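You operate a simulated robot arm through the tools that you are given. There is no shell and no other tool. Be economical: measure what you need, move in short steps, check, and stop when the job is done.

Carry out the task below with a simulated two-armed robot. There is one attempt and no reset: what you move stays moved.

## Task
Open the odds drawer, take the purse on the top of the sideboard and put it away in the inside of the odds drawer, then shut the drawer. Close the pull-out shelf. Open the tin lid. Do these in any order. The pull-out shelf goes toward x +0.8, y -0.6, z +0.0 (a direction in the base frame), to its stop.

It is judged by the outcome, as a careful person would: the job done as asked, and still so three seconds after it is handed in. It fails if anything else is knocked over, pushed out of place, dropped, spilled or broken. A push-on lid holds only when it is set on centred and level and pressed home; a screw cap is set on level and turned clockwise until tight.

## Robot
Two 6-joint arms with two-finger parallel grippers on one trunk, on a base that drives. Base frame: it is fixed to the floor where the robot stands at the start and does not move with it; the origin is under the middle of the robot, x ahead of it, y to its left, z up. Units: m, degrees, N and s.
The left shoulder is at the start at [0.06, 0.187, 0.922], the right one opposite. With the tool pointing down near the work surface each hand reaches from about 0.26 to 0.62 m from the robot's upright axis, wherever it stands, measured 20 degrees to its own side. Places, roughly: inside of the odds drawer [0.6, -0.1, 0.6]; odds drawer [0.5, -0.1, 0.7]; pull-out shelf [-5.9, -0.7, 0.8]; purse [-6, -1, 0.75]; tin lid [-0.3, -1.6, 0.8]. Payload 1.57 kg a hand.
The TCP of each hand is the grasp point between the finger pads, 0.03 m short of the fingertips. In the tool frame z runs along the fingers and y along their closing line. Largest opening 0.11 m; finger width 0.024, thickness 0.012; the body of the gripper, 0.048 by 0.112 m, starts 0.078 m behind the TCP.
Orientation is that of the tool frame in the base frame, as [roll, pitch, yaw] about the fixed x, y, z axes, in that order (R = Rz(yaw) Ry(pitch) Rx(roll)). With the fingers straight down and closing along the base's y, the tool's x points along the base's -x, its y along +y and its z along -z.

## Interface
- The arms move only by the tool arm_command. It takes "left_series", "right_series" or both (then of equal length, played together; a hand with none holds still); each is a list of rows, each a list of 7 numbers: the shift along the tool's x, y, z in units of 25 mm (1.0 is 25 mm), then the turn, a rotation vector about the tool's x, y, z in units of 5 degrees (1.0 is 5 degrees), then the opening, from 0 (shut) to 1 (fully open). In form: [[x, y, z, rx, ry, rz, hand], ...]. A call has 1 to 20 rows; each row shifts and turns the commanded pose from where the row before left it, along the tool's axes as they then stand. A call with a number of a shift or a turn outside -1 to 1 is refused whole. Each row takes 0.2 s and may step no farther than 0.05 m and 8.6 degrees from the row before; otherwise, or with a gripper value out of range, the whole call is refused. A pose out of reach is approached as far as the arm can. The call stops where the force on the tool passes 40 N (or 10 N more than at its start, if that is more) or the arm is blocked; 0.2 s more then pass. The fingers move at their own pace (about 0.153 m/s each) and stop on an object; they squeeze with about 41 N. The grip force told is the motor's: it shows also when the fingers shut on nothing. Time passes only in rows, and 0.2 s behind the last, so rows that do not move let the fingers close. It gives the time, the measured TCP pose, the force on the tool (base axes), the opening and the grip force at its end, in the units of the frame above (readings bear some noise), with the torque about the TCP (base axes, N m) and any sound that the robot's microphone picked up, and new pictures: "show" is both (left out), scene, wrist or none (wrist: the cameras of the hands that moved).
- Cameras (640 x 400 px; columns grow to the right, rows downward): "scene" is now at [0.008, 0.0191, 1.4608]; the picture's right is [0.31, -0.95, 0.00], its down [-0.85, -0.27, -0.46] and it looks along [0.44, 0.14, -0.89] (base axes); focal length 277 px, centre (320, 200). "left" rides on the left gripper at [0.07, -0.016, -0.141] in its tool frame; the picture's right is [0.23, 0.97, 0.00], its down [-0.85, 0.20, -0.48] and it looks along [-0.47, 0.11, 0.88] (tool axes); focal length 222 px, centre (320, 200). "right" rides on the right gripper at [0.07, 0.016, -0.141] in its tool frame; the picture's right is [-0.23, 0.97, 0.00], its down [-0.86, -0.20, -0.48] and it looks along [-0.47, -0.11, 0.88] (tool axes); focal length 222 px, centre (320, 200). There is no depth. A picture from a camera that has moved, and an enlarged one, comes with that camera's place and axes in the base frame and with its lens. The place of the scene camera against the robot may be out by one fixed shift of up to 0.018 m in any direction.
- move_column(by): slides the trunk up (or, below 0, down) by that many m; the arms and the scene camera ride with it, the base frame stays. It gives what a move gives, with no picture.
- roll_base(legs): drives the robot by 1 to 6 legs, each [ahead, left, turn to the left] in m, m and degrees, along the robot's own axes; the way and the turn of a leg run together, so that a leg with both is an arc; at most 1.5 m and 180 degrees a leg. The arms and the cameras ride along, it lands a little off, and it stops where it bumps. It gives what a move gives, and a new picture of the scene camera.
- aim_head(pan, tilt): turns the head with the scene camera to pan (to the left, within 86 degrees either way) and tilt (down, from -29 to 69), counted from straight ahead of the robot. It gives what a move gives, and a new picture of the scene camera.
- zoom(camera, box): a new picture of the part [left, top, right, bottom] of that camera's present view, enlarged. No time passes.
- sign_off(): hands the job in; it is judged then, once.

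Work in short steps. Places have to be worked out from the pictures, the camera data and where the tool is seen: move nearer, look again, correct. Check each grasp and each placing, and mend what went wrong. You have 165 turns and 260 pictures in all, those below and enlarged ones among them. Open the grippers and draw the arms clear of the work before you hand the job in, unless the task says otherwise; then end with one line.

The tools are called after "Call:" by a JSON object that holds its "method" and its "body". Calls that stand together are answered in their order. arm_command: Moves the arms, as the interface text tells. Its arguments: {"type":"object","properties":{"left_series":{"type":"array"},"right_series":{"type":"array"},"show":{"type":"string","enum":["both","scene","wrist","none"]}},"required":[]} The other tools are called the same way: move_column (by) slides the trunk up or down; roll_base (legs) drives the base; aim_head (pan, tilt) turns the head that bears the scene camera; zoom (camera, box) takes an enlarged picture of a part of a camera's view; sign_off () hands the job in.

At the start:

```text
t: 0.0
left_ee_pos: [0.4475, 0.2922, 0.8926]
left_tcp_rot: [180.0, 0.0, 180.0]
left_contact_force: [-1.4, 1.0, 0.4]
left_moment: [-0.01, 0.0, 0.0]
left_width: 0.11
left_grasp_force: 0.0
right_ee_pos: [0.3858, -0.1282, 0.8552]
right_tcp_rot: [-180.0, 0.0, -179.9]
right_contact_force: [-0.1, 0.1, 0.1]
right_moment: [0.02, -0.01, -0.03]
right_width: 0.11
right_grasp_force: 0.2
trunk travel left (down, up): [-0.55, 0.44]
robot x, y, heading: [-0.0019, 0.0029, -0.2]
head pan, tilt: [17.8, 62.6]
```

scene: 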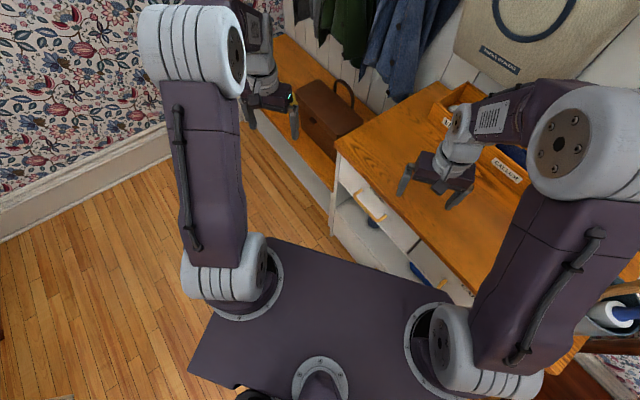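
right: 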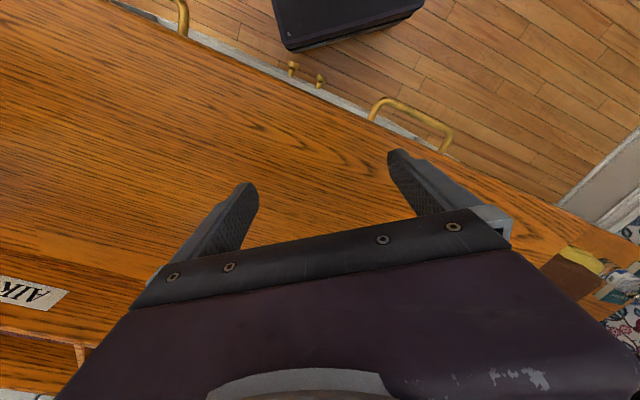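
left: 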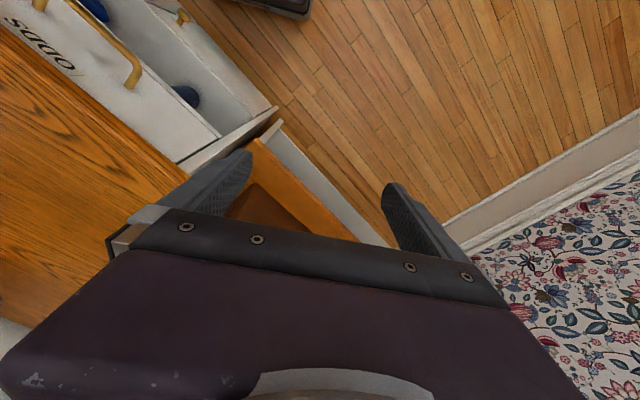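

I'll look around first: ahead at the drawer, then toward the right.

Call:
{"method": "aim_head", "body": {"pan": -10, "tilt": 45}}

Call:
{"method": "aim_head", "body": {"pan": -80, "tilt": 30}}

Call:
{"method": "aim_head", "body": {"pan": 80, "tilt": 25}}

```text
t: 0.9
left_ee_pos: [0.4479, 0.2927, 0.893]
left_tcp_rot: [-180.0, 0.0, 179.9]
left_contact_force: [0.0, 0.0, 0.1]
left_moment: [-0.02, 0.01, 0.01]
left_width: 0.11
left_grasp_force: 0.1
right_ee_pos: [0.3853, -0.1285, 0.8552]
right_tcp_rot: [-180.0, 0.0, 179.9]
right_contact_force: [-0.1, -0.3, 0.5]
right_moment: [-0.02, 0.01, 0.02]
right_width: 0.1101
right_grasp_force: 0.1
trunk travel left (down, up): [-0.55, 0.44]
robot x, y, heading: [0.0035, 0.0007, 0.2]
head pan, tilt: [-10.0, 45.0]
camera scene: at [0.0275, -0.0144, 1.4832], right [-0.17, -0.98, 0.0], down [-0.7, 0.12, -0.71], along [0.7, -0.12, -0.71], focal length 277 px, centre (320, 200)
```

scene: 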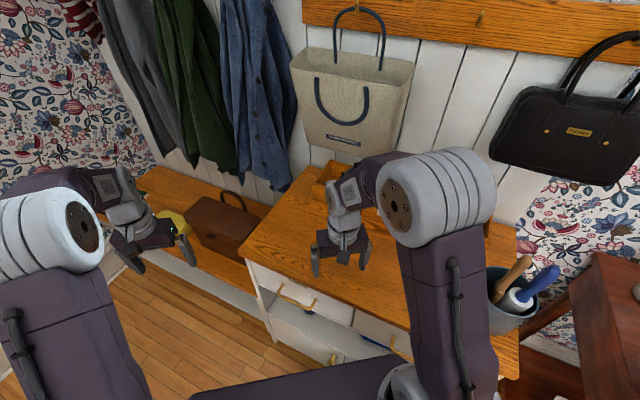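

```text
t: 2.3
left_ee_pos: [0.4466, 0.2923, 0.8918]
left_tcp_rot: [-180.0, 0.0, 179.9]
left_contact_force: [0.6, -0.1, 0.6]
left_moment: [0.04, -0.01, 0.0]
left_width: 0.11
left_grasp_force: 0.0
right_ee_pos: [0.3866, -0.128, 0.8548]
right_tcp_rot: [-180.0, 0.0, 180.0]
right_contact_force: [0.4, -0.5, 0.3]
right_moment: [-0.06, 0.01, 0.02]
right_width: 0.1103
right_grasp_force: 0.0
trunk travel left (down, up): [-0.55, 0.44]
robot x, y, heading: [-0.0009, -0.0014, 0.2]
head pan, tilt: [-80.0, 30.0]
camera scene: at [-0.0368, -0.0894, 1.5059], right [-0.98, -0.17, 0.0], down [-0.09, 0.49, -0.87], along [0.15, -0.85, -0.5], focal length 277 px, centre (320, 200)
```

scene: 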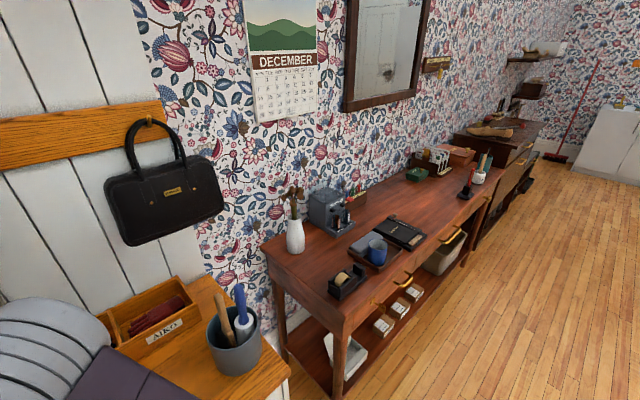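

```text
t: 4.8
left_ee_pos: [0.4463, 0.2919, 0.8922]
left_tcp_rot: [-180.0, 0.0, -180.0]
left_contact_force: [-0.2, 0.2, 0.7]
left_moment: [0.03, -0.02, 0.0]
left_width: 0.11
left_grasp_force: 0.0
right_ee_pos: [0.3854, -0.1283, 0.8552]
right_tcp_rot: [-180.0, 0.0, 179.9]
right_contact_force: [0.4, 0.1, 0.1]
right_moment: [0.02, 0.01, -0.03]
right_width: 0.11
right_grasp_force: 0.1
trunk travel left (down, up): [-0.55, 0.44]
robot x, y, heading: [0.0003, 0.0003, 0.1]
head pan, tilt: [80.0, 25.0]
camera scene: at [-0.0365, 0.0904, 1.5139], right [0.98, -0.17, 0.0], down [-0.07, -0.42, -0.91], along [0.16, 0.89, -0.42], focal length 277 px, centre (320, 200)
```

scene: 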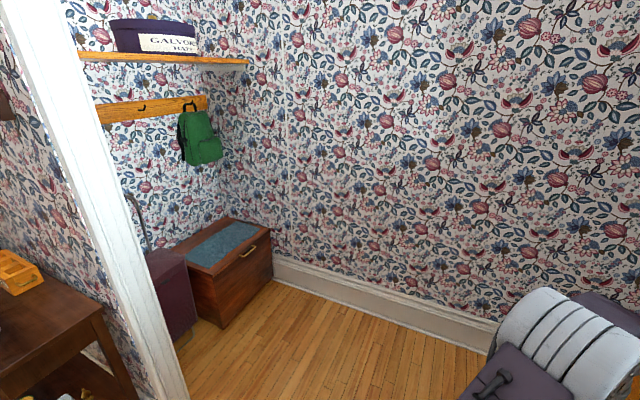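

I'll look at the chest front (odds drawer) in detail.

Call:
{"method": "aim_head", "body": {"pan": 0, "tilt": 60}}

Call:
{"method": "zoom", "body": {"camera": "left", "box": [0, 0, 320, 200]}}

```text
t: 6.3
left_ee_pos: [0.446, 0.2926, 0.8931]
left_tcp_rot: [180.0, 0.1, -179.9]
left_contact_force: [0.7, -0.6, 0.7]
left_moment: [0.01, 0.01, -0.04]
left_width: 0.1101
left_grasp_force: 0.0
right_ee_pos: [0.3852, -0.1291, 0.856]
right_tcp_rot: [180.0, 0.0, 179.9]
right_contact_force: [0.5, 0.2, 0.0]
right_moment: [0.01, 0.0, -0.02]
right_width: 0.1098
right_grasp_force: 0.0
trunk travel left (down, up): [-0.55, 0.44]
robot x, y, heading: [-0.0017, -0.0015, 0.1]
head pan, tilt: [0.0, 60.0]
camera scene: at [0.0141, -0.0003, 1.4638], right [0.0, -1.0, 0.0], down [-0.87, 0.0, -0.5], along [0.5, 0.0, -0.87], focal length 277 px, centre (320, 200)
```

scene: 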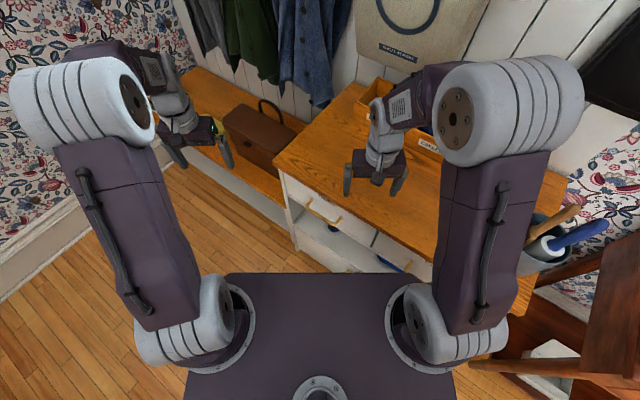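

```text
2.00 times, centred on (160, 100) of left
camera zoom: at [0.3764, 0.2771, 1.0335], right [-0.23, 0.97, 0.0], down [0.85, 0.2, 0.48], along [0.47, 0.11, -0.88], focal length 444 px, centre (640, 400)
```

zoom: 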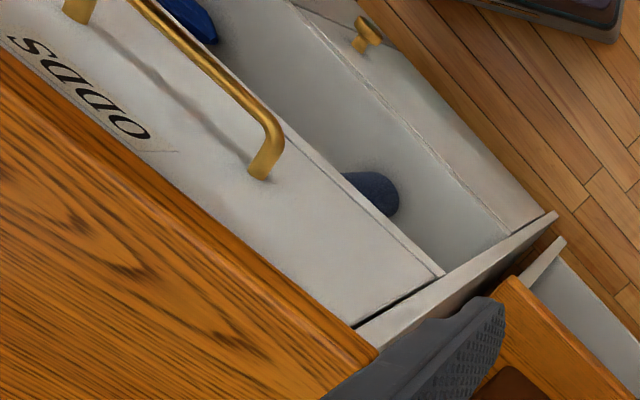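

The chest front faces about (-0.8, 0.6), with the ODDS handle near (0.41, 0.01, 0.72). I'll back off and turn to face it.

Call:
{"method": "roll_base", "body": {"legs": [[-0.35, 0, 0], [0, 0.28, 0], [0, 0, -37]]}}

Call:
{"method": "aim_head", "body": {"pan": 0, "tilt": 45}}

```text
t: 11.9
left_ee_pos: [0.1872, 0.2511, 0.8916]
left_tcp_rot: [-179.9, 0.0, 142.9]
left_contact_force: [0.4, 0.5, -0.1]
left_moment: [-0.01, -0.03, -0.02]
left_width: 0.11
left_grasp_force: 0.0
right_ee_pos: [-0.115, -0.049, 0.8554]
right_tcp_rot: [180.0, 0.0, 143.2]
right_contact_force: [-0.3, -0.5, -0.4]
right_moment: [0.01, -0.01, 0.01]
right_width: 0.1102
right_grasp_force: 0.0
trunk travel left (down, up): [-0.55, 0.44]
robot x, y, heading: [-0.3475, 0.2858, -37.3]
head pan, tilt: [0.0, 60.0]
camera scene: at [-0.3327, 0.2804, 1.4638], right [-0.6, -0.8, 0.0], down [-0.69, 0.52, -0.5], along [0.4, -0.3, -0.87], focal length 277 px, centre (320, 200)
```

scene: 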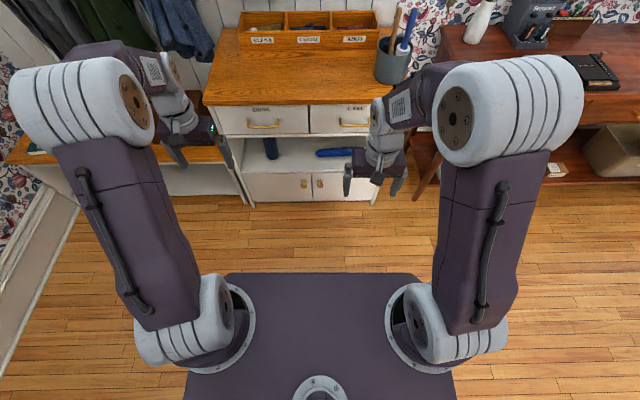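

```text
t: 12.7
left_ee_pos: [0.1877, 0.2509, 0.8919]
left_tcp_rot: [179.9, 0.0, 143.1]
left_contact_force: [0.5, -0.3, 0.1]
left_moment: [0.0, 0.01, 0.0]
left_width: 0.1099
left_grasp_force: 0.0
right_ee_pos: [-0.1141, -0.0496, 0.856]
right_tcp_rot: [180.0, 0.0, 143.1]
right_contact_force: [0.3, -0.8, 0.2]
right_moment: [-0.02, 0.01, -0.01]
right_width: 0.1103
right_grasp_force: 0.2
trunk travel left (down, up): [-0.55, 0.44]
robot x, y, heading: [-0.3445, 0.2839, -37.1]
head pan, tilt: [0.0, 45.0]
camera scene: at [-0.321, 0.2717, 1.4832], right [-0.6, -0.8, 0.0], down [-0.57, 0.43, -0.71], along [0.56, -0.42, -0.71], focal length 277 px, centre (320, 200)
```

scene: 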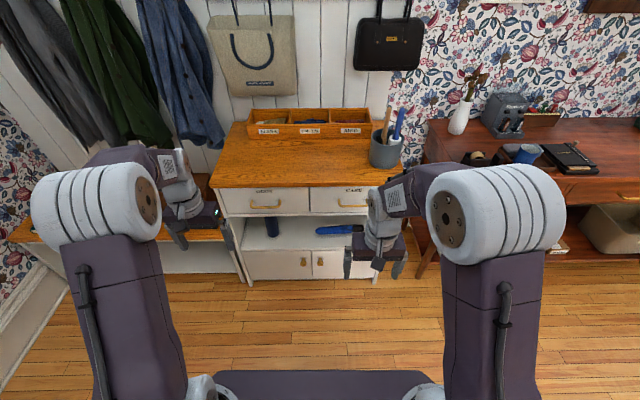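

The chest is square to the robot. The handle is about 0.76 ahead and 0.21 to the left, z≈0.72. I'll pitch the left tool toward horizontal, in free air.

Call:
{"method": "arm_command", "body": {"left_series": [[0, 0, 0, 0, -1, 0, 1], [0, 0, 0, 0, -1, 0, 1], [0, 0, 0, 0, -1, 0, 1], [0, 0, 0, 0, -1, 0, 1], [0, 0, 0, 0, -1, 0, 1], [0, 0, 0, 0, -1, 0, 1], [0, 0, 0, 0, -1, 0, 1], [0, 0, 0, 0, -1, 0, 1], [0, 0, 0, 0, -1, 0, 1], [0, 0, 0, 0, -1, 0, 1], [0, 0, 0, 0, -1, 0, 1], [0, 0, 0, 0, -1, 0, 1], [0, 0, 0, 0, -1, 0, 1], [0, 0, 0, 0, -1, 0, 1], [0, 0, 0, 0, -1, 0, 1], [0, 0, 0, 0, -1, 0, 1]], "show": "wrist"}}

Call:
{"method": "zoom", "body": {"camera": "scene", "box": [200, 120, 400, 245]}}

```text
t: 16.1
left_ee_pos: [0.2257, 0.2673, 0.9889]
left_tcp_rot: [-178.1, 79.8, 144.9]
left_contact_force: [-0.5, 0.2, -0.1]
left_moment: [0.02, 0.02, -0.01]
left_width: 0.11
left_grasp_force: 0.0
left hand out of reach, approached as far as the arm can: row 11, 12, 13, 14, 15, 16
right_ee_pos: [-0.1139, -0.0499, 0.8552]
right_tcp_rot: [180.0, 0.0, 143.0]
right_contact_force: [-0.5, -0.3, -0.4]
right_moment: [0.01, -0.01, 0.06]
right_width: 0.11
right_grasp_force: 0.0
trunk travel left (down, up): [-0.55, 0.44]
robot x, y, heading: [-0.3419, 0.286, -36.9]
head pan, tilt: [0.0, 45.0]
camera left: at [0.0945, 0.346, 0.9449], right [0.55, 0.8, -0.23], down [-0.13, 0.36, 0.92], along [0.82, -0.48, 0.3], focal length 222 px, centre (320, 200)
```

left: 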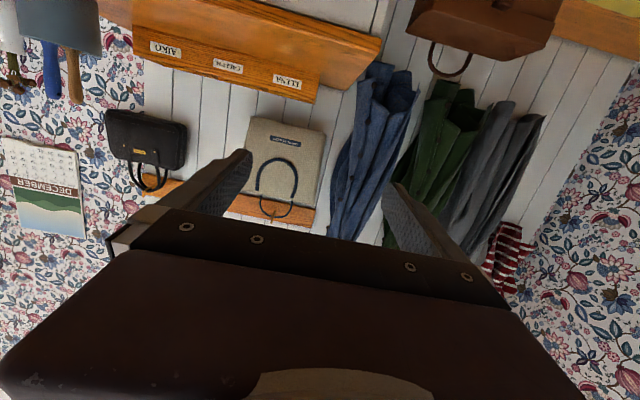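

```text
3.20 times, centred on (300, 182) of scene
camera zoom: at [-0.321, 0.2719, 1.4833], right [-0.6, -0.8, 0.0], down [-0.57, 0.42, -0.71], along [0.56, -0.43, -0.71], focal length 886 px, centre (384, 256)
```

zoom: 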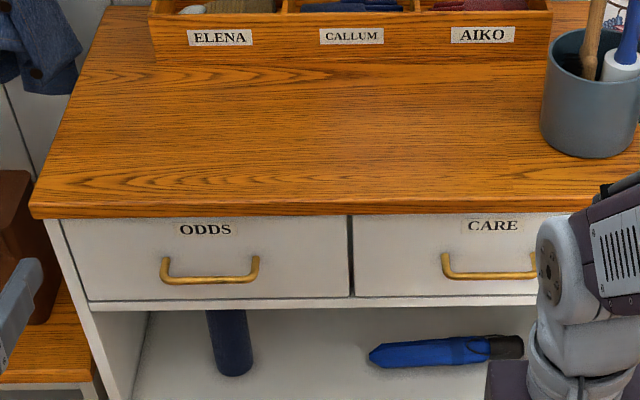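

The fold was too tight for horizontal at that spot. I'll extend forward and down, where it should be reachable.

Call:
{"method": "arm_command", "body": {"left_series": [[0, -0.5, 1, 0, 0, 0, 1], [0, -0.5, 1, 0, 0, 0, 1], [0.5, -0.5, 1, 0, 0, 0, 1], [0.5, -0.5, 1, 0, 0, 0, 1], [1, 0, 0.5, 0, 0, 0, 1], [1, 0, 0.5, 0, 0, 0, 1], [1, 0, 0, 0, 0, 0, 1], [1, 0, 0, 0, 0, 0, 1]], "show": "scene"}}

```text
t: 17.9
left_ee_pos: [0.3397, 0.1827, 0.8941]
left_tcp_rot: [-176.1, 79.8, 146.5]
left_contact_force: [0.7, 0.5, 0.1]
left_moment: [0.0, 0.0, 0.01]
left_width: 0.11
left_grasp_force: 0.0
left hand out of reach, approached as far as the arm can: row 2, 3, 4, 5, 6, 7, 8
right_ee_pos: [-0.1143, -0.0486, 0.8563]
right_tcp_rot: [180.0, 0.0, 143.1]
right_contact_force: [-0.1, -0.1, -0.3]
right_moment: [-0.01, -0.02, 0.01]
right_width: 0.1101
right_grasp_force: 0.1
trunk travel left (down, up): [-0.55, 0.44]
robot x, y, heading: [-0.344, 0.2851, -37.2]
head pan, tilt: [0.0, 45.0]
camera scene: at [-0.3201, 0.2716, 1.4833], right [-0.6, -0.8, 0.0], down [-0.57, 0.43, -0.71], along [0.56, -0.42, -0.71], focal length 277 px, centre (320, 200)
```

scene: 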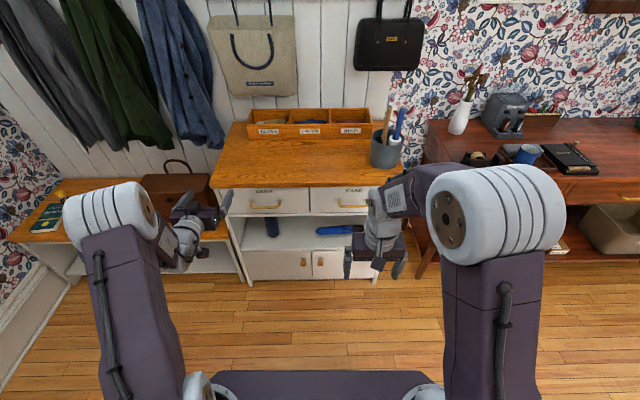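

Lowering the trunk brings this pose to handle height (~0.713); then I'll roll the hand so the fingers close vertically.

Call:
{"method": "move_column", "body": {"by": -0.17}}

Call:
{"method": "arm_command", "body": {"left_series": [[0, 0, 0, 0, 0, -1, 1], [0, 0, 0, 0, 0, -1, 1], [0, 0, 0, 0, 0, -1, 1], [0, 0, 0, 0, 0, -1, 1], [0, 0, 0, 0, 0, -1, 1], [0, 0, 0, 0, 0, -1, 1], [0, 0, 0, 0, 0, -1, 1], [0, 0, 0, 0, 0, -1, 1], [0, 0, 0, 0, 0, -1, 1], [0, 0, 0, 0, 0, -1, 1], [0, 0, 0, 0, 0, -1, 1], [0, 0, 0, 0, 0, -1, 1], [0, 0, 0, 0, 0, -1, 1], [0, 0, 0, 0, 0, -1, 1], [0, 0, 0, 0, 0, -1, 1], [0, 0, 0, 0, 0, -1, 1], [0, 0, 0, 0, 0, -1, 1], [0, 0, 0, 0, 0, -1, 1]]}}

```text
t: 19.8
left_ee_pos: [0.34, 0.1841, 0.7239]
left_tcp_rot: [-176.3, 79.9, 146.5]
left_contact_force: [0.0, -0.1, -0.7]
left_moment: [0.03, -0.02, 0.0]
left_width: 0.1099
left_grasp_force: 0.0
right_ee_pos: [-0.1153, -0.0506, 0.6854]
right_tcp_rot: [180.0, -0.1, 143.1]
right_contact_force: [0.2, -0.1, 0.3]
right_moment: [0.0, -0.01, 0.01]
right_width: 0.1101
right_grasp_force: 0.0
trunk travel left (down, up): [-0.38, 0.61]
robot x, y, heading: [-0.3428, 0.2826, -37.0]
head pan, tilt: [0.0, 45.0]
```

```text
t: 23.6
left_ee_pos: [0.3387, 0.1838, 0.7252]
left_tcp_rot: [-100.2, -0.8, -127.3]
left_contact_force: [0.2, -0.1, 0.3]
left_moment: [0.01, -0.04, -0.02]
left_width: 0.11
left_grasp_force: 0.1
right_ee_pos: [-0.1146, -0.0497, 0.6858]
right_tcp_rot: [-180.0, 0.0, 143.1]
right_contact_force: [0.2, 0.9, 0.1]
right_moment: [0.02, 0.02, 0.01]
right_width: 0.1102
right_grasp_force: 0.0
trunk travel left (down, up): [-0.38, 0.61]
robot x, y, heading: [-0.3462, 0.2849, -37.0]
head pan, tilt: [0.0, 45.0]
camera scene: at [-0.3209, 0.2716, 1.3133], right [-0.6, -0.8, 0.0], down [-0.57, 0.43, -0.71], along [0.56, -0.42, -0.71], focal length 277 px, centre (320, 200)
camera left: at [0.1884, 0.2117, 0.7678], right [-0.28, -0.09, -0.96], down [0.11, 0.99, -0.12], along [0.95, -0.14, -0.27], focal length 222 px, centre (320, 200)
```

scene: 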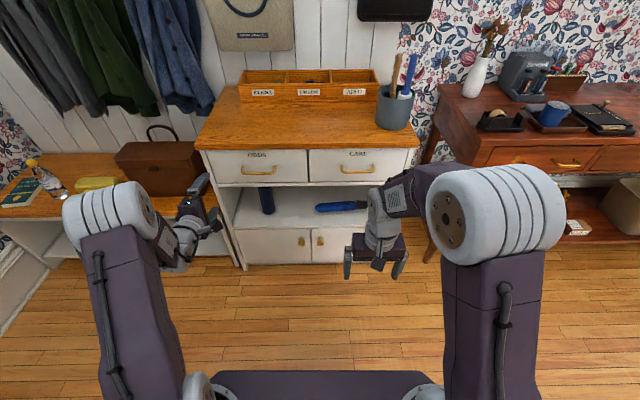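
left: 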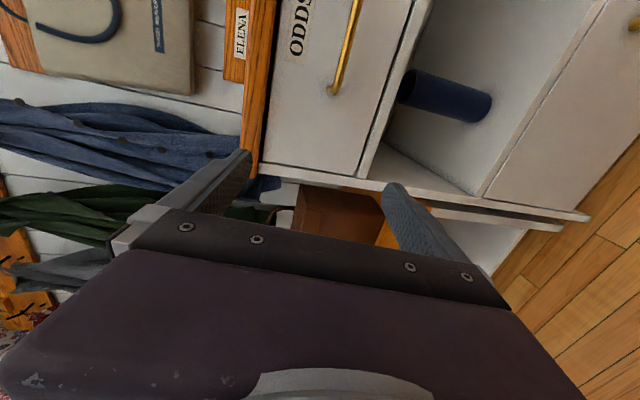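

Estimated handle: ahead ≈0.73–0.76, left ≈0.21, z≈0.706. I'll shift the hand right to line up, a little forward, and look.

Call:
{"method": "arm_command", "body": {"left_series": [[1, 0, 0, 0, 0, 0, 1], [1, 0, 0, 0, 0, 0, 1], [1, 0, 0, 0, 0, 0, 1], [1, 0, 0, 0, 0, 0, 1], [0.7, 0, 0.5, 0, 0, 0, 1]], "show": "wrist"}}

```text
t: 24.8
left_ee_pos: [0.3024, 0.1243, 0.7273]
left_tcp_rot: [-100.3, -0.9, -128.0]
left_contact_force: [0.4, 0.8, 0.3]
left_moment: [0.0, 0.0, 0.03]
left_width: 0.11
left_grasp_force: 0.0
left hand out of reach, approached as far as the arm can: row 3, 4, 5
right_ee_pos: [-0.1141, -0.0496, 0.6854]
right_tcp_rot: [-180.0, 0.0, 143.1]
right_contact_force: [0.2, 0.8, -0.2]
right_moment: [0.0, 0.01, 0.03]
right_width: 0.11
right_grasp_force: 0.1
trunk travel left (down, up): [-0.38, 0.61]
robot x, y, heading: [-0.3485, 0.284, -37.1]
head pan, tilt: [0.0, 45.0]
camera left: at [0.1518, 0.1536, 0.7696], right [-0.29, -0.08, -0.95], down [0.13, 0.98, -0.12], along [0.95, -0.16, -0.27], focal length 222 px, centre (320, 200)
```

left: 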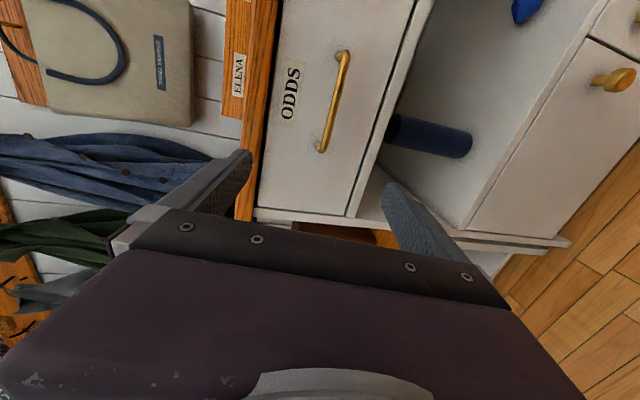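

Triangulated handle: ahead 0.76, left 0.16–0.27, z 0.698. I'll shift the base right 0.05 and ahead 0.08, lowering the hand slightly, then look.

Call:
{"method": "arm_command", "body": {"left_series": [[0, 0.7, 0, 0, 0, 0, 1], [0, 0.6, 0, 0, 0, 0, 1]], "show": "none"}}

Call:
{"method": "roll_base", "body": {"legs": [[0, -0.05, 0], [0.08, 0, 0]]}}

Call:
{"method": "arm_command", "body": {"left_series": [[0, 0, 0, 0, 0, 0, 1]], "show": "wrist"}}

```text
t: 25.4
left_ee_pos: [0.3001, 0.1309, 0.6953]
left_tcp_rot: [-100.1, -0.8, -127.7]
left_contact_force: [-0.1, 0.5, 0.3]
left_moment: [0.02, 0.03, 0.01]
left_width: 0.1101
left_grasp_force: 0.0
left hand out of reach, approached as far as the arm can: row 1
right_ee_pos: [-0.1141, -0.0512, 0.6852]
right_tcp_rot: [-179.9, 0.0, 143.1]
right_contact_force: [0.7, -0.4, -0.4]
right_moment: [0.0, 0.02, 0.02]
right_width: 0.11
right_grasp_force: 0.1
trunk travel left (down, up): [-0.38, 0.61]
robot x, y, heading: [-0.3422, 0.2866, -37.0]
head pan, tilt: [0.0, 45.0]
```

```text
t: 27.0
left_ee_pos: [0.3341, 0.0416, 0.6949]
left_tcp_rot: [-100.3, -0.8, -127.8]
left_contact_force: [-0.1, 0.0, -0.7]
left_moment: [-0.01, -0.04, 0.01]
left_width: 0.1099
left_grasp_force: 0.1
right_ee_pos: [-0.0816, -0.1401, 0.6851]
right_tcp_rot: [-179.9, -0.2, 143.0]
right_contact_force: [0.1, 0.3, -0.1]
right_moment: [0.02, 0.0, 0.0]
right_width: 0.1102
right_grasp_force: 0.1
trunk travel left (down, up): [-0.38, 0.61]
robot x, y, heading: [-0.3115, 0.1972, -37.1]
head pan, tilt: [0.0, 45.0]
camera scene: at [-0.2855, 0.1817, 1.3132], right [-0.6, -0.8, 0.0], down [-0.57, 0.43, -0.71], along [0.56, -0.43, -0.71], focal length 277 px, centre (320, 200)
```

scene: 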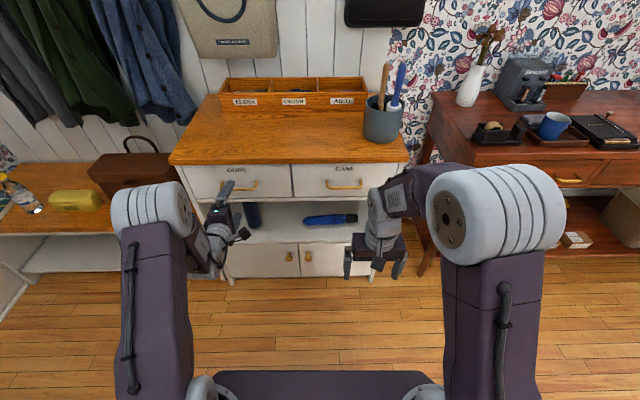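

```text
t: 27.4
left_ee_pos: [0.3339, 0.0415, 0.6963]
left_tcp_rot: [-100.2, -0.7, -127.8]
left_contact_force: [-0.1, -1.1, 0.6]
left_moment: [-0.01, 0.0, 0.04]
left_width: 0.1098
left_grasp_force: 0.0
right_ee_pos: [-0.0809, -0.1394, 0.6845]
right_tcp_rot: [-180.0, 0.1, 142.9]
right_contact_force: [-0.2, 1.0, 0.5]
right_moment: [-0.01, -0.01, 0.0]
right_width: 0.1101
right_grasp_force: 0.0
trunk travel left (down, up): [-0.38, 0.61]
robot x, y, heading: [-0.3076, 0.1963, -37.0]
head pan, tilt: [0.0, 45.0]
camera left: at [0.183, 0.0712, 0.7377], right [-0.28, -0.08, -0.96], down [0.12, 0.98, -0.12], along [0.95, -0.15, -0.27], focal length 222 px, centre (320, 200)
```

left: 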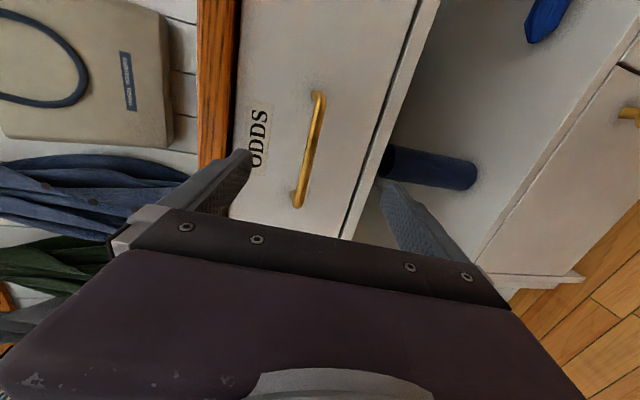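

Now aligned: the handle is 0.07 ahead of the TCP at the same height. Advancing 0.055 with a small lift.

Call:
{"method": "arm_command", "body": {"left_series": [[0, -0.2, 0.6, 0, 0, 0, 1], [0, -0.2, 0.6, 0, 0, 0, 1], [0, -0.1, 0.6, 0, 0, 0, 1], [0, 0, 0.4, 0, 0, 0, 1]], "show": "both"}}

```text
t: 28.4
left_ee_pos: [0.3797, 0.0073, 0.6988]
left_tcp_rot: [-100.3, -0.9, -128.3]
left_contact_force: [0.1, -1.0, -0.3]
left_moment: [0.02, 0.01, 0.02]
left_width: 0.11
left_grasp_force: 0.1
right_ee_pos: [-0.0824, -0.1383, 0.6856]
right_tcp_rot: [-180.0, 0.0, 143.0]
right_contact_force: [-0.2, -0.1, 0.2]
right_moment: [0.0, 0.03, 0.02]
right_width: 0.1101
right_grasp_force: 0.1
trunk travel left (down, up): [-0.38, 0.61]
robot x, y, heading: [-0.3115, 0.1925, -36.8]
head pan, tilt: [0.0, 45.0]
camera scene: at [-0.2868, 0.1825, 1.3133], right [-0.6, -0.8, 0.0], down [-0.56, 0.43, -0.71], along [0.56, -0.43, -0.71], focal length 277 px, centre (320, 200)
camera left: at [0.2291, 0.0386, 0.7412], right [-0.29, -0.08, -0.95], down [0.13, 0.98, -0.12], along [0.95, -0.16, -0.27], focal length 222 px, centre (320, 200)
```

scene: 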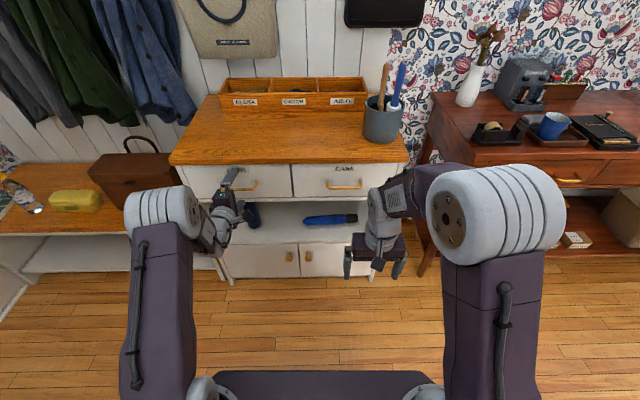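
left: 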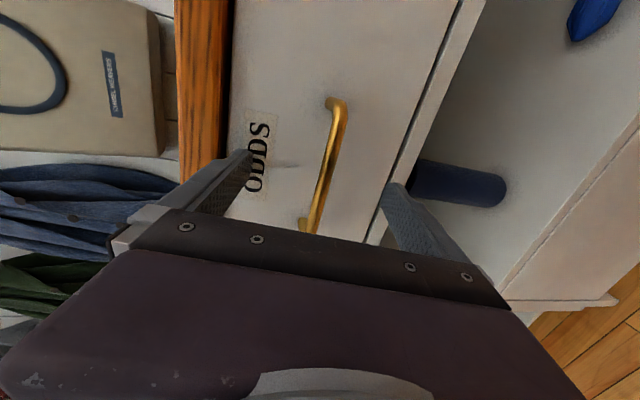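

The bar sits between the open fingers. Closing.

Call:
{"method": "arm_command", "body": {"left_series": [[0, 0, 0.2, 0, 0, 0, 0], [0, 0, 0, 0, 0, 0, 0], [0, 0, 0, 0, 0, 0, 0], [0, 0, 0, 0, 0, 0, 0]], "show": "wrist"}}

```text
t: 29.4
left_ee_pos: [0.3817, 0.0041, 0.696]
left_tcp_rot: [-100.4, -0.8, -128.2]
left_contact_force: [-3.1, 1.7, -5.2]
left_moment: [0.54, -0.39, 0.0]
left_width: 0.0099
left_grasp_force: 27.9
right_ee_pos: [-0.0812, -0.1382, 0.6852]
right_tcp_rot: [179.8, 0.0, 143.1]
right_contact_force: [-0.2, -0.6, -0.1]
right_moment: [-0.02, 0.02, 0.0]
right_width: 0.1099
right_grasp_force: 0.1
trunk travel left (down, up): [-0.38, 0.61]
robot x, y, heading: [-0.311, 0.1983, -36.7]
head pan, tilt: [0.0, 45.0]
camera left: at [0.2328, 0.0361, 0.7392], right [-0.29, -0.08, -0.95], down [0.13, 0.98, -0.12], along [0.95, -0.16, -0.27], focal length 222 px, centre (320, 200)
```

left: 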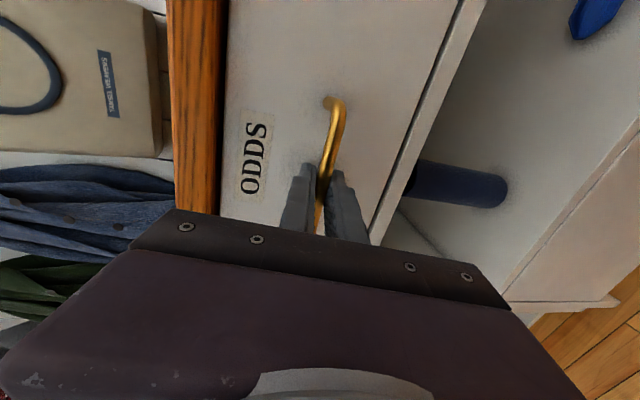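

The bar is gripped (0.0099 m). I'll pull by rolling the base back.

Call:
{"method": "roll_base", "body": {"legs": [[-0.18, 0, 0]]}}

```text
t: 30.9
left_ee_pos: [0.2337, 0.1125, 0.6974]
left_tcp_rot: [-100.6, -0.6, -128.7]
left_contact_force: [-15.2, -19.4, -12.6]
left_moment: [0.51, -0.31, -0.24]
left_width: 0.01
left_grasp_force: 28.4
right_ee_pos: [-0.2293, -0.0291, 0.6837]
right_tcp_rot: [180.0, -0.1, 142.9]
right_contact_force: [0.1, -0.4, 0.4]
right_moment: [0.02, 0.0, -0.02]
right_width: 0.11
right_grasp_force: 0.0
trunk travel left (down, up): [-0.38, 0.61]
robot x, y, heading: [-0.4587, 0.3071, -37.1]
head pan, tilt: [0.0, 45.0]
camera scene: at [-0.4347, 0.2902, 1.3132], right [-0.6, -0.8, 0.0], down [-0.56, 0.43, -0.71], along [0.56, -0.42, -0.71], focal length 277 px, centre (320, 200)
```

scene: 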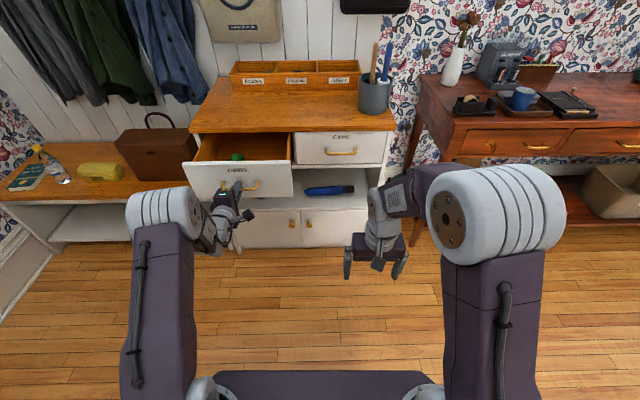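

It opens. The drawer has something green inside, at the back. I'll pull a little more.

Call:
{"method": "roll_base", "body": {"legs": [[-0.07, 0, 0]]}}

Call:
{"method": "zoom", "body": {"camera": "scene", "box": [140, 60, 380, 210]}}

```text
t: 31.9
left_ee_pos: [0.1763, 0.1545, 0.6969]
left_tcp_rot: [-100.5, -0.6, -128.7]
left_contact_force: [-11.6, -15.1, -5.5]
left_moment: [0.17, -0.02, -0.51]
left_width: 0.0098
left_grasp_force: 28.0
right_ee_pos: [-0.286, 0.0137, 0.6845]
right_tcp_rot: [179.9, 0.0, 143.1]
right_contact_force: [-0.6, 0.1, -0.7]
right_moment: [0.04, 0.02, 0.01]
right_width: 0.1099
right_grasp_force: 0.1
trunk travel left (down, up): [-0.38, 0.61]
robot x, y, heading: [-0.5142, 0.3493, -37.1]
head pan, tilt: [0.0, 45.0]
camera scene: at [-0.4924, 0.3343, 1.3132], right [-0.6, -0.8, 0.0], down [-0.56, 0.43, -0.71], along [0.57, -0.42, -0.71], focal length 277 px, centre (320, 200)
```

scene: 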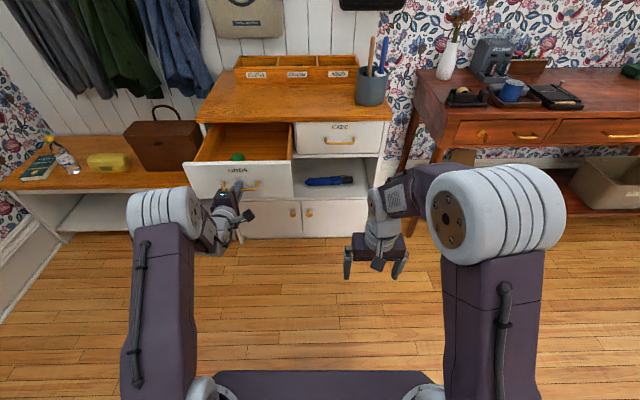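

```text
2.67 times, centred on (260, 135) of scene
camera zoom: at [-0.4924, 0.3343, 1.3132], right [-0.6, -0.8, 0.0], down [-0.56, 0.43, -0.71], along [0.57, -0.42, -0.71], focal length 738 px, centre (480, 373)
```

zoom: 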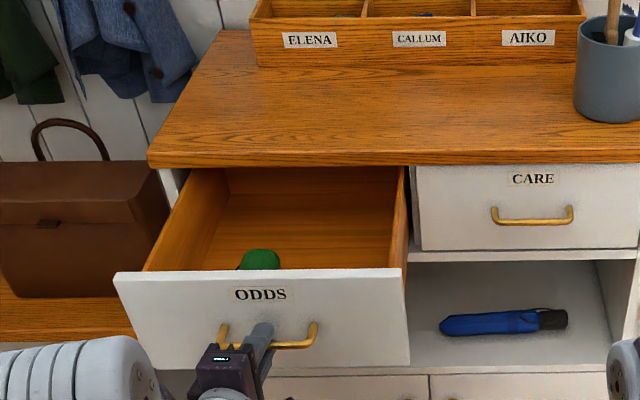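

Open 0.25 m, which should be enough. Release the handle and roll back clear.

Call:
{"method": "arm_command", "body": {"left_series": [[0, 0, 0, 0, 0, 0, 0.6], [0, 0, 0, 0, 0, 0, 0.6], [0, 0, 0, 0, 0, 0, 0.6]], "show": "none"}}

Call:
{"method": "roll_base", "body": {"legs": [[-0.25, 0, 0]]}}

```text
t: 32.7
left_ee_pos: [0.176, 0.1565, 0.6973]
left_tcp_rot: [-100.5, -0.7, -128.8]
left_contact_force: [-0.2, 0.4, 0.2]
left_moment: [0.02, -0.01, 0.01]
left_width: 0.066
left_grasp_force: 0.1
right_ee_pos: [-0.2858, 0.0154, 0.6857]
right_tcp_rot: [-180.0, 0.0, 143.0]
right_contact_force: [0.0, -0.2, -0.4]
right_moment: [-0.01, -0.02, -0.04]
right_width: 0.11
right_grasp_force: 0.1
trunk travel left (down, up): [-0.38, 0.61]
robot x, y, heading: [-0.5157, 0.3487, -37.2]
head pan, tilt: [0.0, 45.0]
```

```text
t: 34.6
left_ee_pos: [-0.005, 0.2857, 0.6956]
left_tcp_rot: [-100.6, -0.7, -129.2]
left_contact_force: [0.0, 0.1, 0.1]
left_moment: [0.02, 0.0, 0.02]
left_width: 0.066
left_grasp_force: 0.2
right_ee_pos: [-0.4677, 0.1457, 0.6857]
right_tcp_rot: [-179.9, 0.0, 142.6]
right_contact_force: [0.0, -0.3, -0.2]
right_moment: [0.0, 0.01, -0.01]
right_width: 0.1101
right_grasp_force: 0.1
trunk travel left (down, up): [-0.38, 0.61]
robot x, y, heading: [-0.6952, 0.4797, -37.5]
head pan, tilt: [0.0, 45.0]
stopped in leg 1: the robot was blocked; the commanded pose is now the measured one
camera scene: at [-0.6708, 0.4681, 1.3132], right [-0.61, -0.79, 0.0], down [-0.56, 0.43, -0.71], along [0.56, -0.43, -0.71], focal length 277 px, centre (320, 200)
```

scene: 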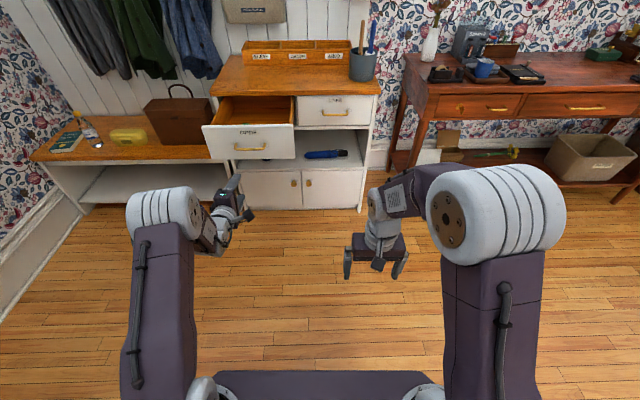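

I bumped something behind, lightly. I'll move a bit ahead, look around behind on both sides, and raise the trunk.

Call:
{"method": "roll_base", "body": {"legs": [[0.06, 0, 0]]}}

Call:
{"method": "move_column", "body": {"by": 0.17}}

Call:
{"method": "aim_head", "body": {"pan": -86, "tilt": 25}}

Call:
{"method": "aim_head", "body": {"pan": 86, "tilt": 25}}

```text
t: 35.5
left_ee_pos: [0.0419, 0.2473, 0.6972]
left_tcp_rot: [-100.6, -0.7, -129.2]
left_contact_force: [0.9, 0.1, -0.2]
left_moment: [0.01, -0.01, 0.0]
left_width: 0.0659
left_grasp_force: 0.0
right_ee_pos: [-0.4201, 0.1104, 0.6849]
right_tcp_rot: [-180.0, 0.0, 142.7]
right_contact_force: [0.2, -0.3, -0.1]
right_moment: [0.01, 0.03, -0.01]
right_width: 0.1099
right_grasp_force: 0.0
trunk travel left (down, up): [-0.38, 0.61]
robot x, y, heading: [-0.6503, 0.4456, -37.4]
head pan, tilt: [0.0, 45.0]
camera scene: at [-0.6237, 0.4323, 1.3132], right [-0.61, -0.79, 0.0], down [-0.56, 0.43, -0.71], along [0.56, -0.43, -0.71], focal length 277 px, centre (320, 200)
```

scene: 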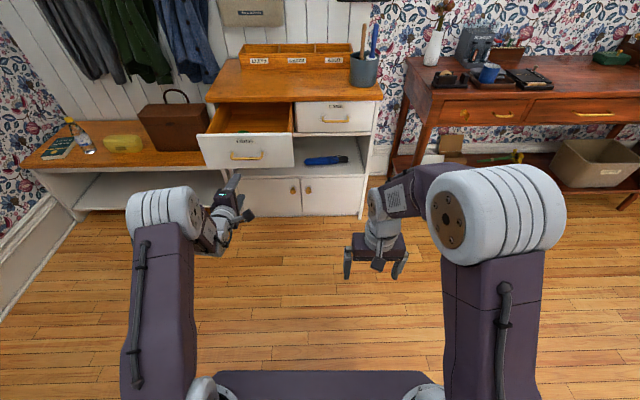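

```text
t: 37.5
left_ee_pos: [0.0417, 0.2485, 0.8663]
left_tcp_rot: [-100.6, -0.7, -129.3]
left_contact_force: [1.4, -0.9, -0.6]
left_moment: [0.02, -0.02, 0.0]
left_width: 0.0663
left_grasp_force: 0.1
right_ee_pos: [-0.4217, 0.1109, 0.8541]
right_tcp_rot: [180.0, 0.0, 142.7]
right_contact_force: [0.0, 0.5, -0.4]
right_moment: [0.02, 0.01, -0.04]
right_width: 0.1101
right_grasp_force: 0.1
trunk travel left (down, up): [-0.55, 0.44]
robot x, y, heading: [-0.6473, 0.4466, -37.4]
head pan, tilt: [0.0, 45.0]
```

```text
t: 39.0
left_ee_pos: [0.0414, 0.2482, 0.8669]
left_tcp_rot: [-100.5, -0.8, -129.2]
left_contact_force: [-0.5, -0.1, -0.2]
left_moment: [0.0, 0.0, -0.04]
left_width: 0.0658
left_grasp_force: 0.1
right_ee_pos: [-0.4207, 0.1101, 0.8556]
right_tcp_rot: [180.0, 0.0, 142.6]
right_contact_force: [0.1, -0.4, -0.3]
right_moment: [0.02, 0.02, 0.03]
right_width: 0.1098
right_grasp_force: 0.1
trunk travel left (down, up): [-0.55, 0.44]
robot x, y, heading: [-0.6507, 0.4489, -37.7]
head pan, tilt: [-85.9, 25.0]
camera scene: at [-0.7402, 0.4058, 1.5139], right [-0.84, 0.55, 0.0], down [0.23, 0.35, -0.91], along [-0.5, -0.76, -0.42], focal length 277 px, centre (320, 200)
```

scene: 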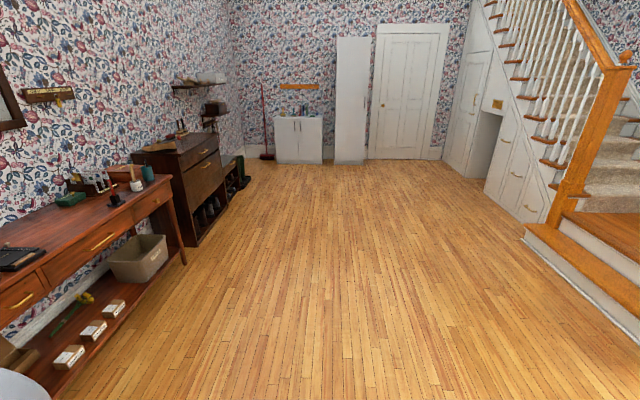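

```text
t: 41.6
left_ee_pos: [0.0415, 0.2488, 0.8659]
left_tcp_rot: [-100.5, -0.7, -129.2]
left_contact_force: [0.0, -0.1, 1.3]
left_moment: [0.02, 0.0, -0.02]
left_width: 0.0661
left_grasp_force: 0.0
right_ee_pos: [-0.421, 0.1111, 0.8552]
right_tcp_rot: [180.0, -0.1, 142.6]
right_contact_force: [0.0, 0.2, -0.6]
right_moment: [-0.01, -0.01, -0.01]
right_width: 0.1101
right_grasp_force: 0.0
trunk travel left (down, up): [-0.55, 0.44]
robot x, y, heading: [-0.6455, 0.4455, -37.6]
head pan, tilt: [85.9, 25.0]
camera scene: at [-0.6285, 0.5517, 1.5139], right [0.75, -0.66, 0.0], down [-0.28, -0.32, -0.91], along [0.6, 0.68, -0.42], focal length 277 px, centre (320, 200)
```

scene: 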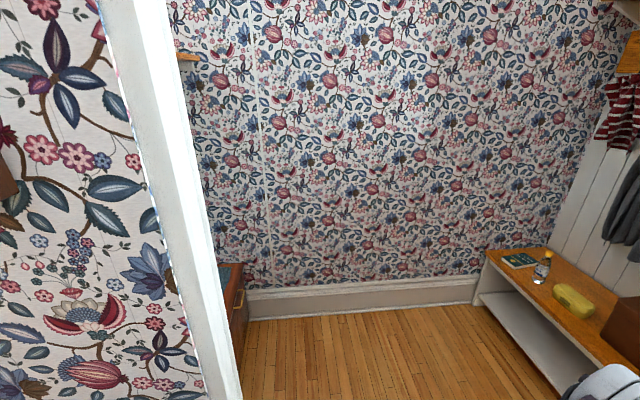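

The wall end is behind-left; the hall extends to the right. The green tin on the desk (≈(-0.34,-1.58)) is the target. I'll drive right until I'm in front of it.

Call:
{"method": "roll_base", "body": {"legs": [[0.08, 0, 0.4], [0, -1.4, 0]]}}

Call:
{"method": "aim_head", "body": {"pan": 0, "tilt": 35}}

```text
t: 49.3
left_ee_pos: [-0.7315, -0.909, 0.867]
left_tcp_rot: [-100.5, -0.8, -128.3]
left_contact_force: [0.3, -0.1, 0.2]
left_moment: [0.02, -0.04, -0.03]
left_width: 0.0664
left_grasp_force: 0.0
right_ee_pos: [-1.1922, -1.0545, 0.8567]
right_tcp_rot: [180.0, -0.1, 143.5]
right_contact_force: [-0.1, 0.4, -0.7]
right_moment: [-0.03, 0.01, 0.02]
right_width: 0.1099
right_grasp_force: 0.1
trunk travel left (down, up): [-0.55, 0.44]
robot x, y, heading: [-1.4245, -0.72, -36.7]
head pan, tilt: [85.9, 25.0]
camera scene: at [-1.4058, -0.6162, 1.5139], right [0.76, -0.65, 0.0], down [-0.28, -0.32, -0.91], along [0.59, 0.69, -0.42], focal length 277 px, centre (320, 200)
```

scene: 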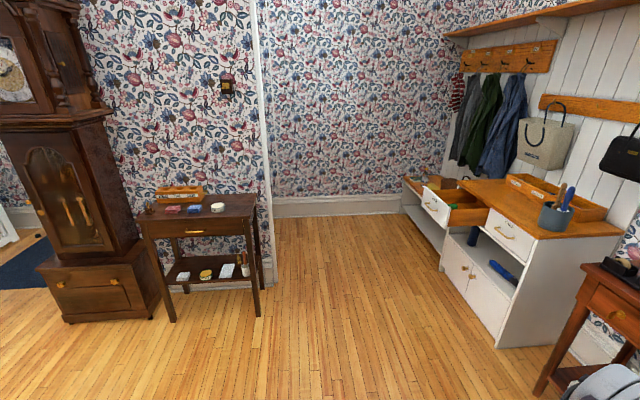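

```text
t: 50.9
left_ee_pos: [-0.7328, -0.9103, 0.8664]
left_tcp_rot: [-100.5, -0.7, -128.3]
left_contact_force: [0.3, -0.2, 0.7]
left_moment: [-0.01, 0.02, -0.02]
left_width: 0.066
left_grasp_force: 0.0
right_ee_pos: [-1.1932, -1.0536, 0.8562]
right_tcp_rot: [-179.9, 0.0, 143.3]
right_contact_force: [-0.7, -0.8, 0.5]
right_moment: [0.0, 0.0, -0.01]
right_width: 0.1101
right_grasp_force: 0.1
trunk travel left (down, up): [-0.55, 0.44]
robot x, y, heading: [-1.4214, -0.7242, -36.8]
head pan, tilt: [0.0, 35.0]
camera scene: at [-1.395, -0.7384, 1.4981], right [-0.6, -0.8, 0.0], down [-0.46, 0.34, -0.82], along [0.66, -0.49, -0.57], focal length 277 px, centre (320, 200)
```

scene: 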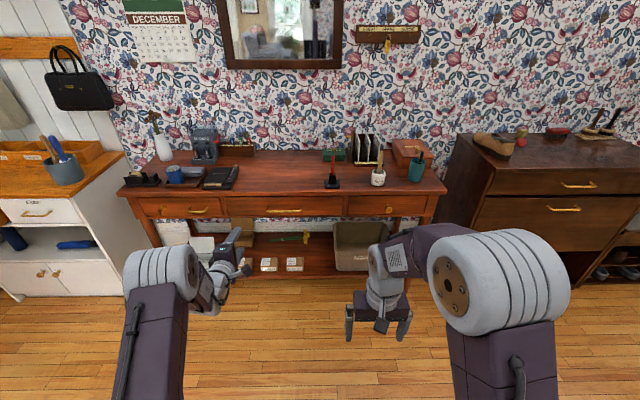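

The green tin is straight ahead on the desk at the back. Zooming in.

Call:
{"method": "zoom", "body": {"camera": "scene", "box": [280, 110, 460, 222]}}

```text
3.56 times, centred on (370, 166) of scene
camera zoom: at [-1.395, -0.7384, 1.4981], right [-0.6, -0.8, 0.0], down [-0.46, 0.34, -0.82], along [0.66, -0.49, -0.57], focal length 984 px, centre (142, 321)
```

zoom: 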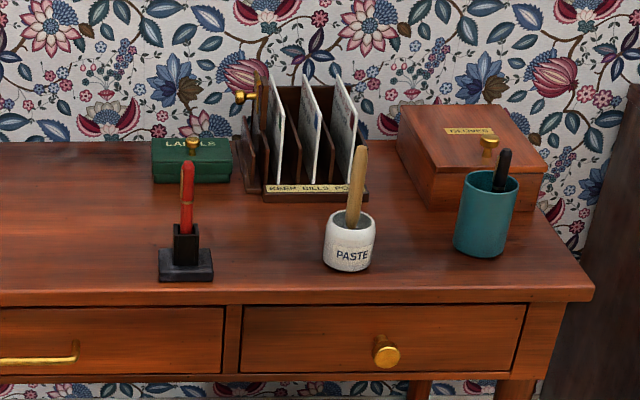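

The tin ("LABELS") has a gold knob. I'll first undo the left hand's roll so it isn't stretched forward over the desk.

Call:
{"method": "arm_command", "body": {"left_series": [[0, -0.5, -0.3, 0, 0, 1, 1], [0, 0, -0.3, 0, 0, 1, 1], [0, 0, -0.3, 0, 0, 1, 1], [0, 0, -0.3, 0, 0, 1, 1], [0, 0, -0.3, 0, 0, 1, 1], [0, 0, -0.3, 0, 0, 1, 1], [0, 0, -0.3, 0, 0, 1, 1], [0, 0, -0.3, 0, 0, 1, 1], [0, 0, 0, 0, 0, 1, 1], [0, 0, 0, 0, 0, 1, 1], [0, 0, 0, 0, 0, 1, 1], [0, 0, 0, 0, 0, 1, 1], [0, 0, 0, 0, 0, 1, 1], [0, 0, 0, 0, 0, 1, 1], [0, 0, 0, 0, 0, 1, 1], [0, 0, 0, 0, 0, 1, 1], [0, 0, 0, 0, 0, 1, 1], [0, 0, 0, 0, 0, 1, 1]], "show": "none"}}

Call:
{"method": "arm_command", "body": {"left_series": [[0, 0, -0.5, 0, 1, 0, 1], [0, 0, -0.5, 0, 1, 0, 1], [0, 0, -0.5, 0, 1, 0, 1], [0, 0, -0.5, 0, 1, 0, 1], [0, 0, 0, 0, 1, 0, 1], [0, 0, 0, 0, 1, 0, 1], [0, 0, 0, 0, 1, 0, 1], [0, 0, 0, 0, 1, 0, 1], [0, 0, 0, 0, 1, 0, 1], [0, 0, 0, 0, 1, 0, 1], [0, 0, 0, 0, 1, 0, 1], [0, 0, 0, 0, 1, 0, 1], [0, 0, 0, 0, 1, 0, 1], [0, 0, 0, 0, 1, 0, 1], [0, 0, 0, 0, 1, 0, 1], [0, 0, 0, 0, 1, 0, 1]], "show": "scene"}}

```text
t: 54.7
left_ee_pos: [-0.7747, -0.8743, 0.8894]
left_tcp_rot: [-161.0, 78.7, 160.6]
left_contact_force: [0.0, 0.5, 0.4]
left_moment: [0.0, -0.03, -0.01]
left_width: 0.1099
left_grasp_force: 0.0
left hand out of reach, approached as far as the arm can: row 18
right_ee_pos: [-1.1922, -1.0539, 0.8555]
right_tcp_rot: [-180.0, 0.0, 143.4]
right_contact_force: [-0.1, 0.5, 0.3]
right_moment: [-0.02, -0.02, 0.0]
right_width: 0.1099
right_grasp_force: 0.0
trunk travel left (down, up): [-0.55, 0.44]
robot x, y, heading: [-1.4254, -0.7224, -36.7]
head pan, tilt: [0.0, 35.0]
```

```text
t: 58.1
left_ee_pos: [-0.8109, -0.8437, 0.9047]
left_tcp_rot: [-176.3, -0.8, 141.8]
left_contact_force: [0.1, 0.1, 0.1]
left_moment: [0.01, 0.05, -0.02]
left_width: 0.1099
left_grasp_force: 0.1
right_ee_pos: [-1.1916, -1.0544, 0.8555]
right_tcp_rot: [179.9, 0.1, 143.4]
right_contact_force: [-0.3, 0.3, -0.6]
right_moment: [0.01, 0.0, 0.02]
right_width: 0.11
right_grasp_force: 0.0
trunk travel left (down, up): [-0.55, 0.44]
robot x, y, heading: [-1.4284, -0.7206, -37.0]
head pan, tilt: [0.0, 35.0]
camera scene: at [-1.394, -0.7389, 1.4981], right [-0.6, -0.8, 0.0], down [-0.46, 0.34, -0.82], along [0.66, -0.49, -0.57], focal length 277 px, centre (320, 200)
```

scene: 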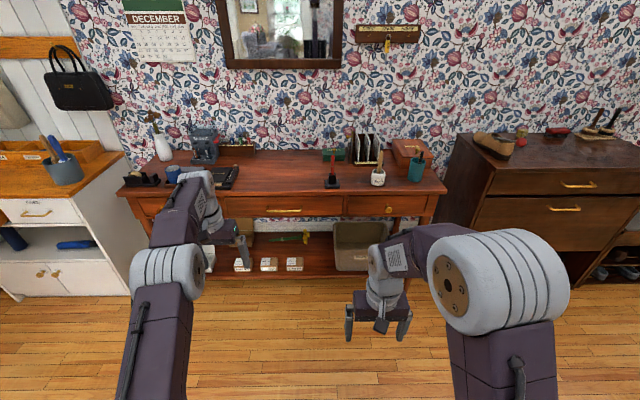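

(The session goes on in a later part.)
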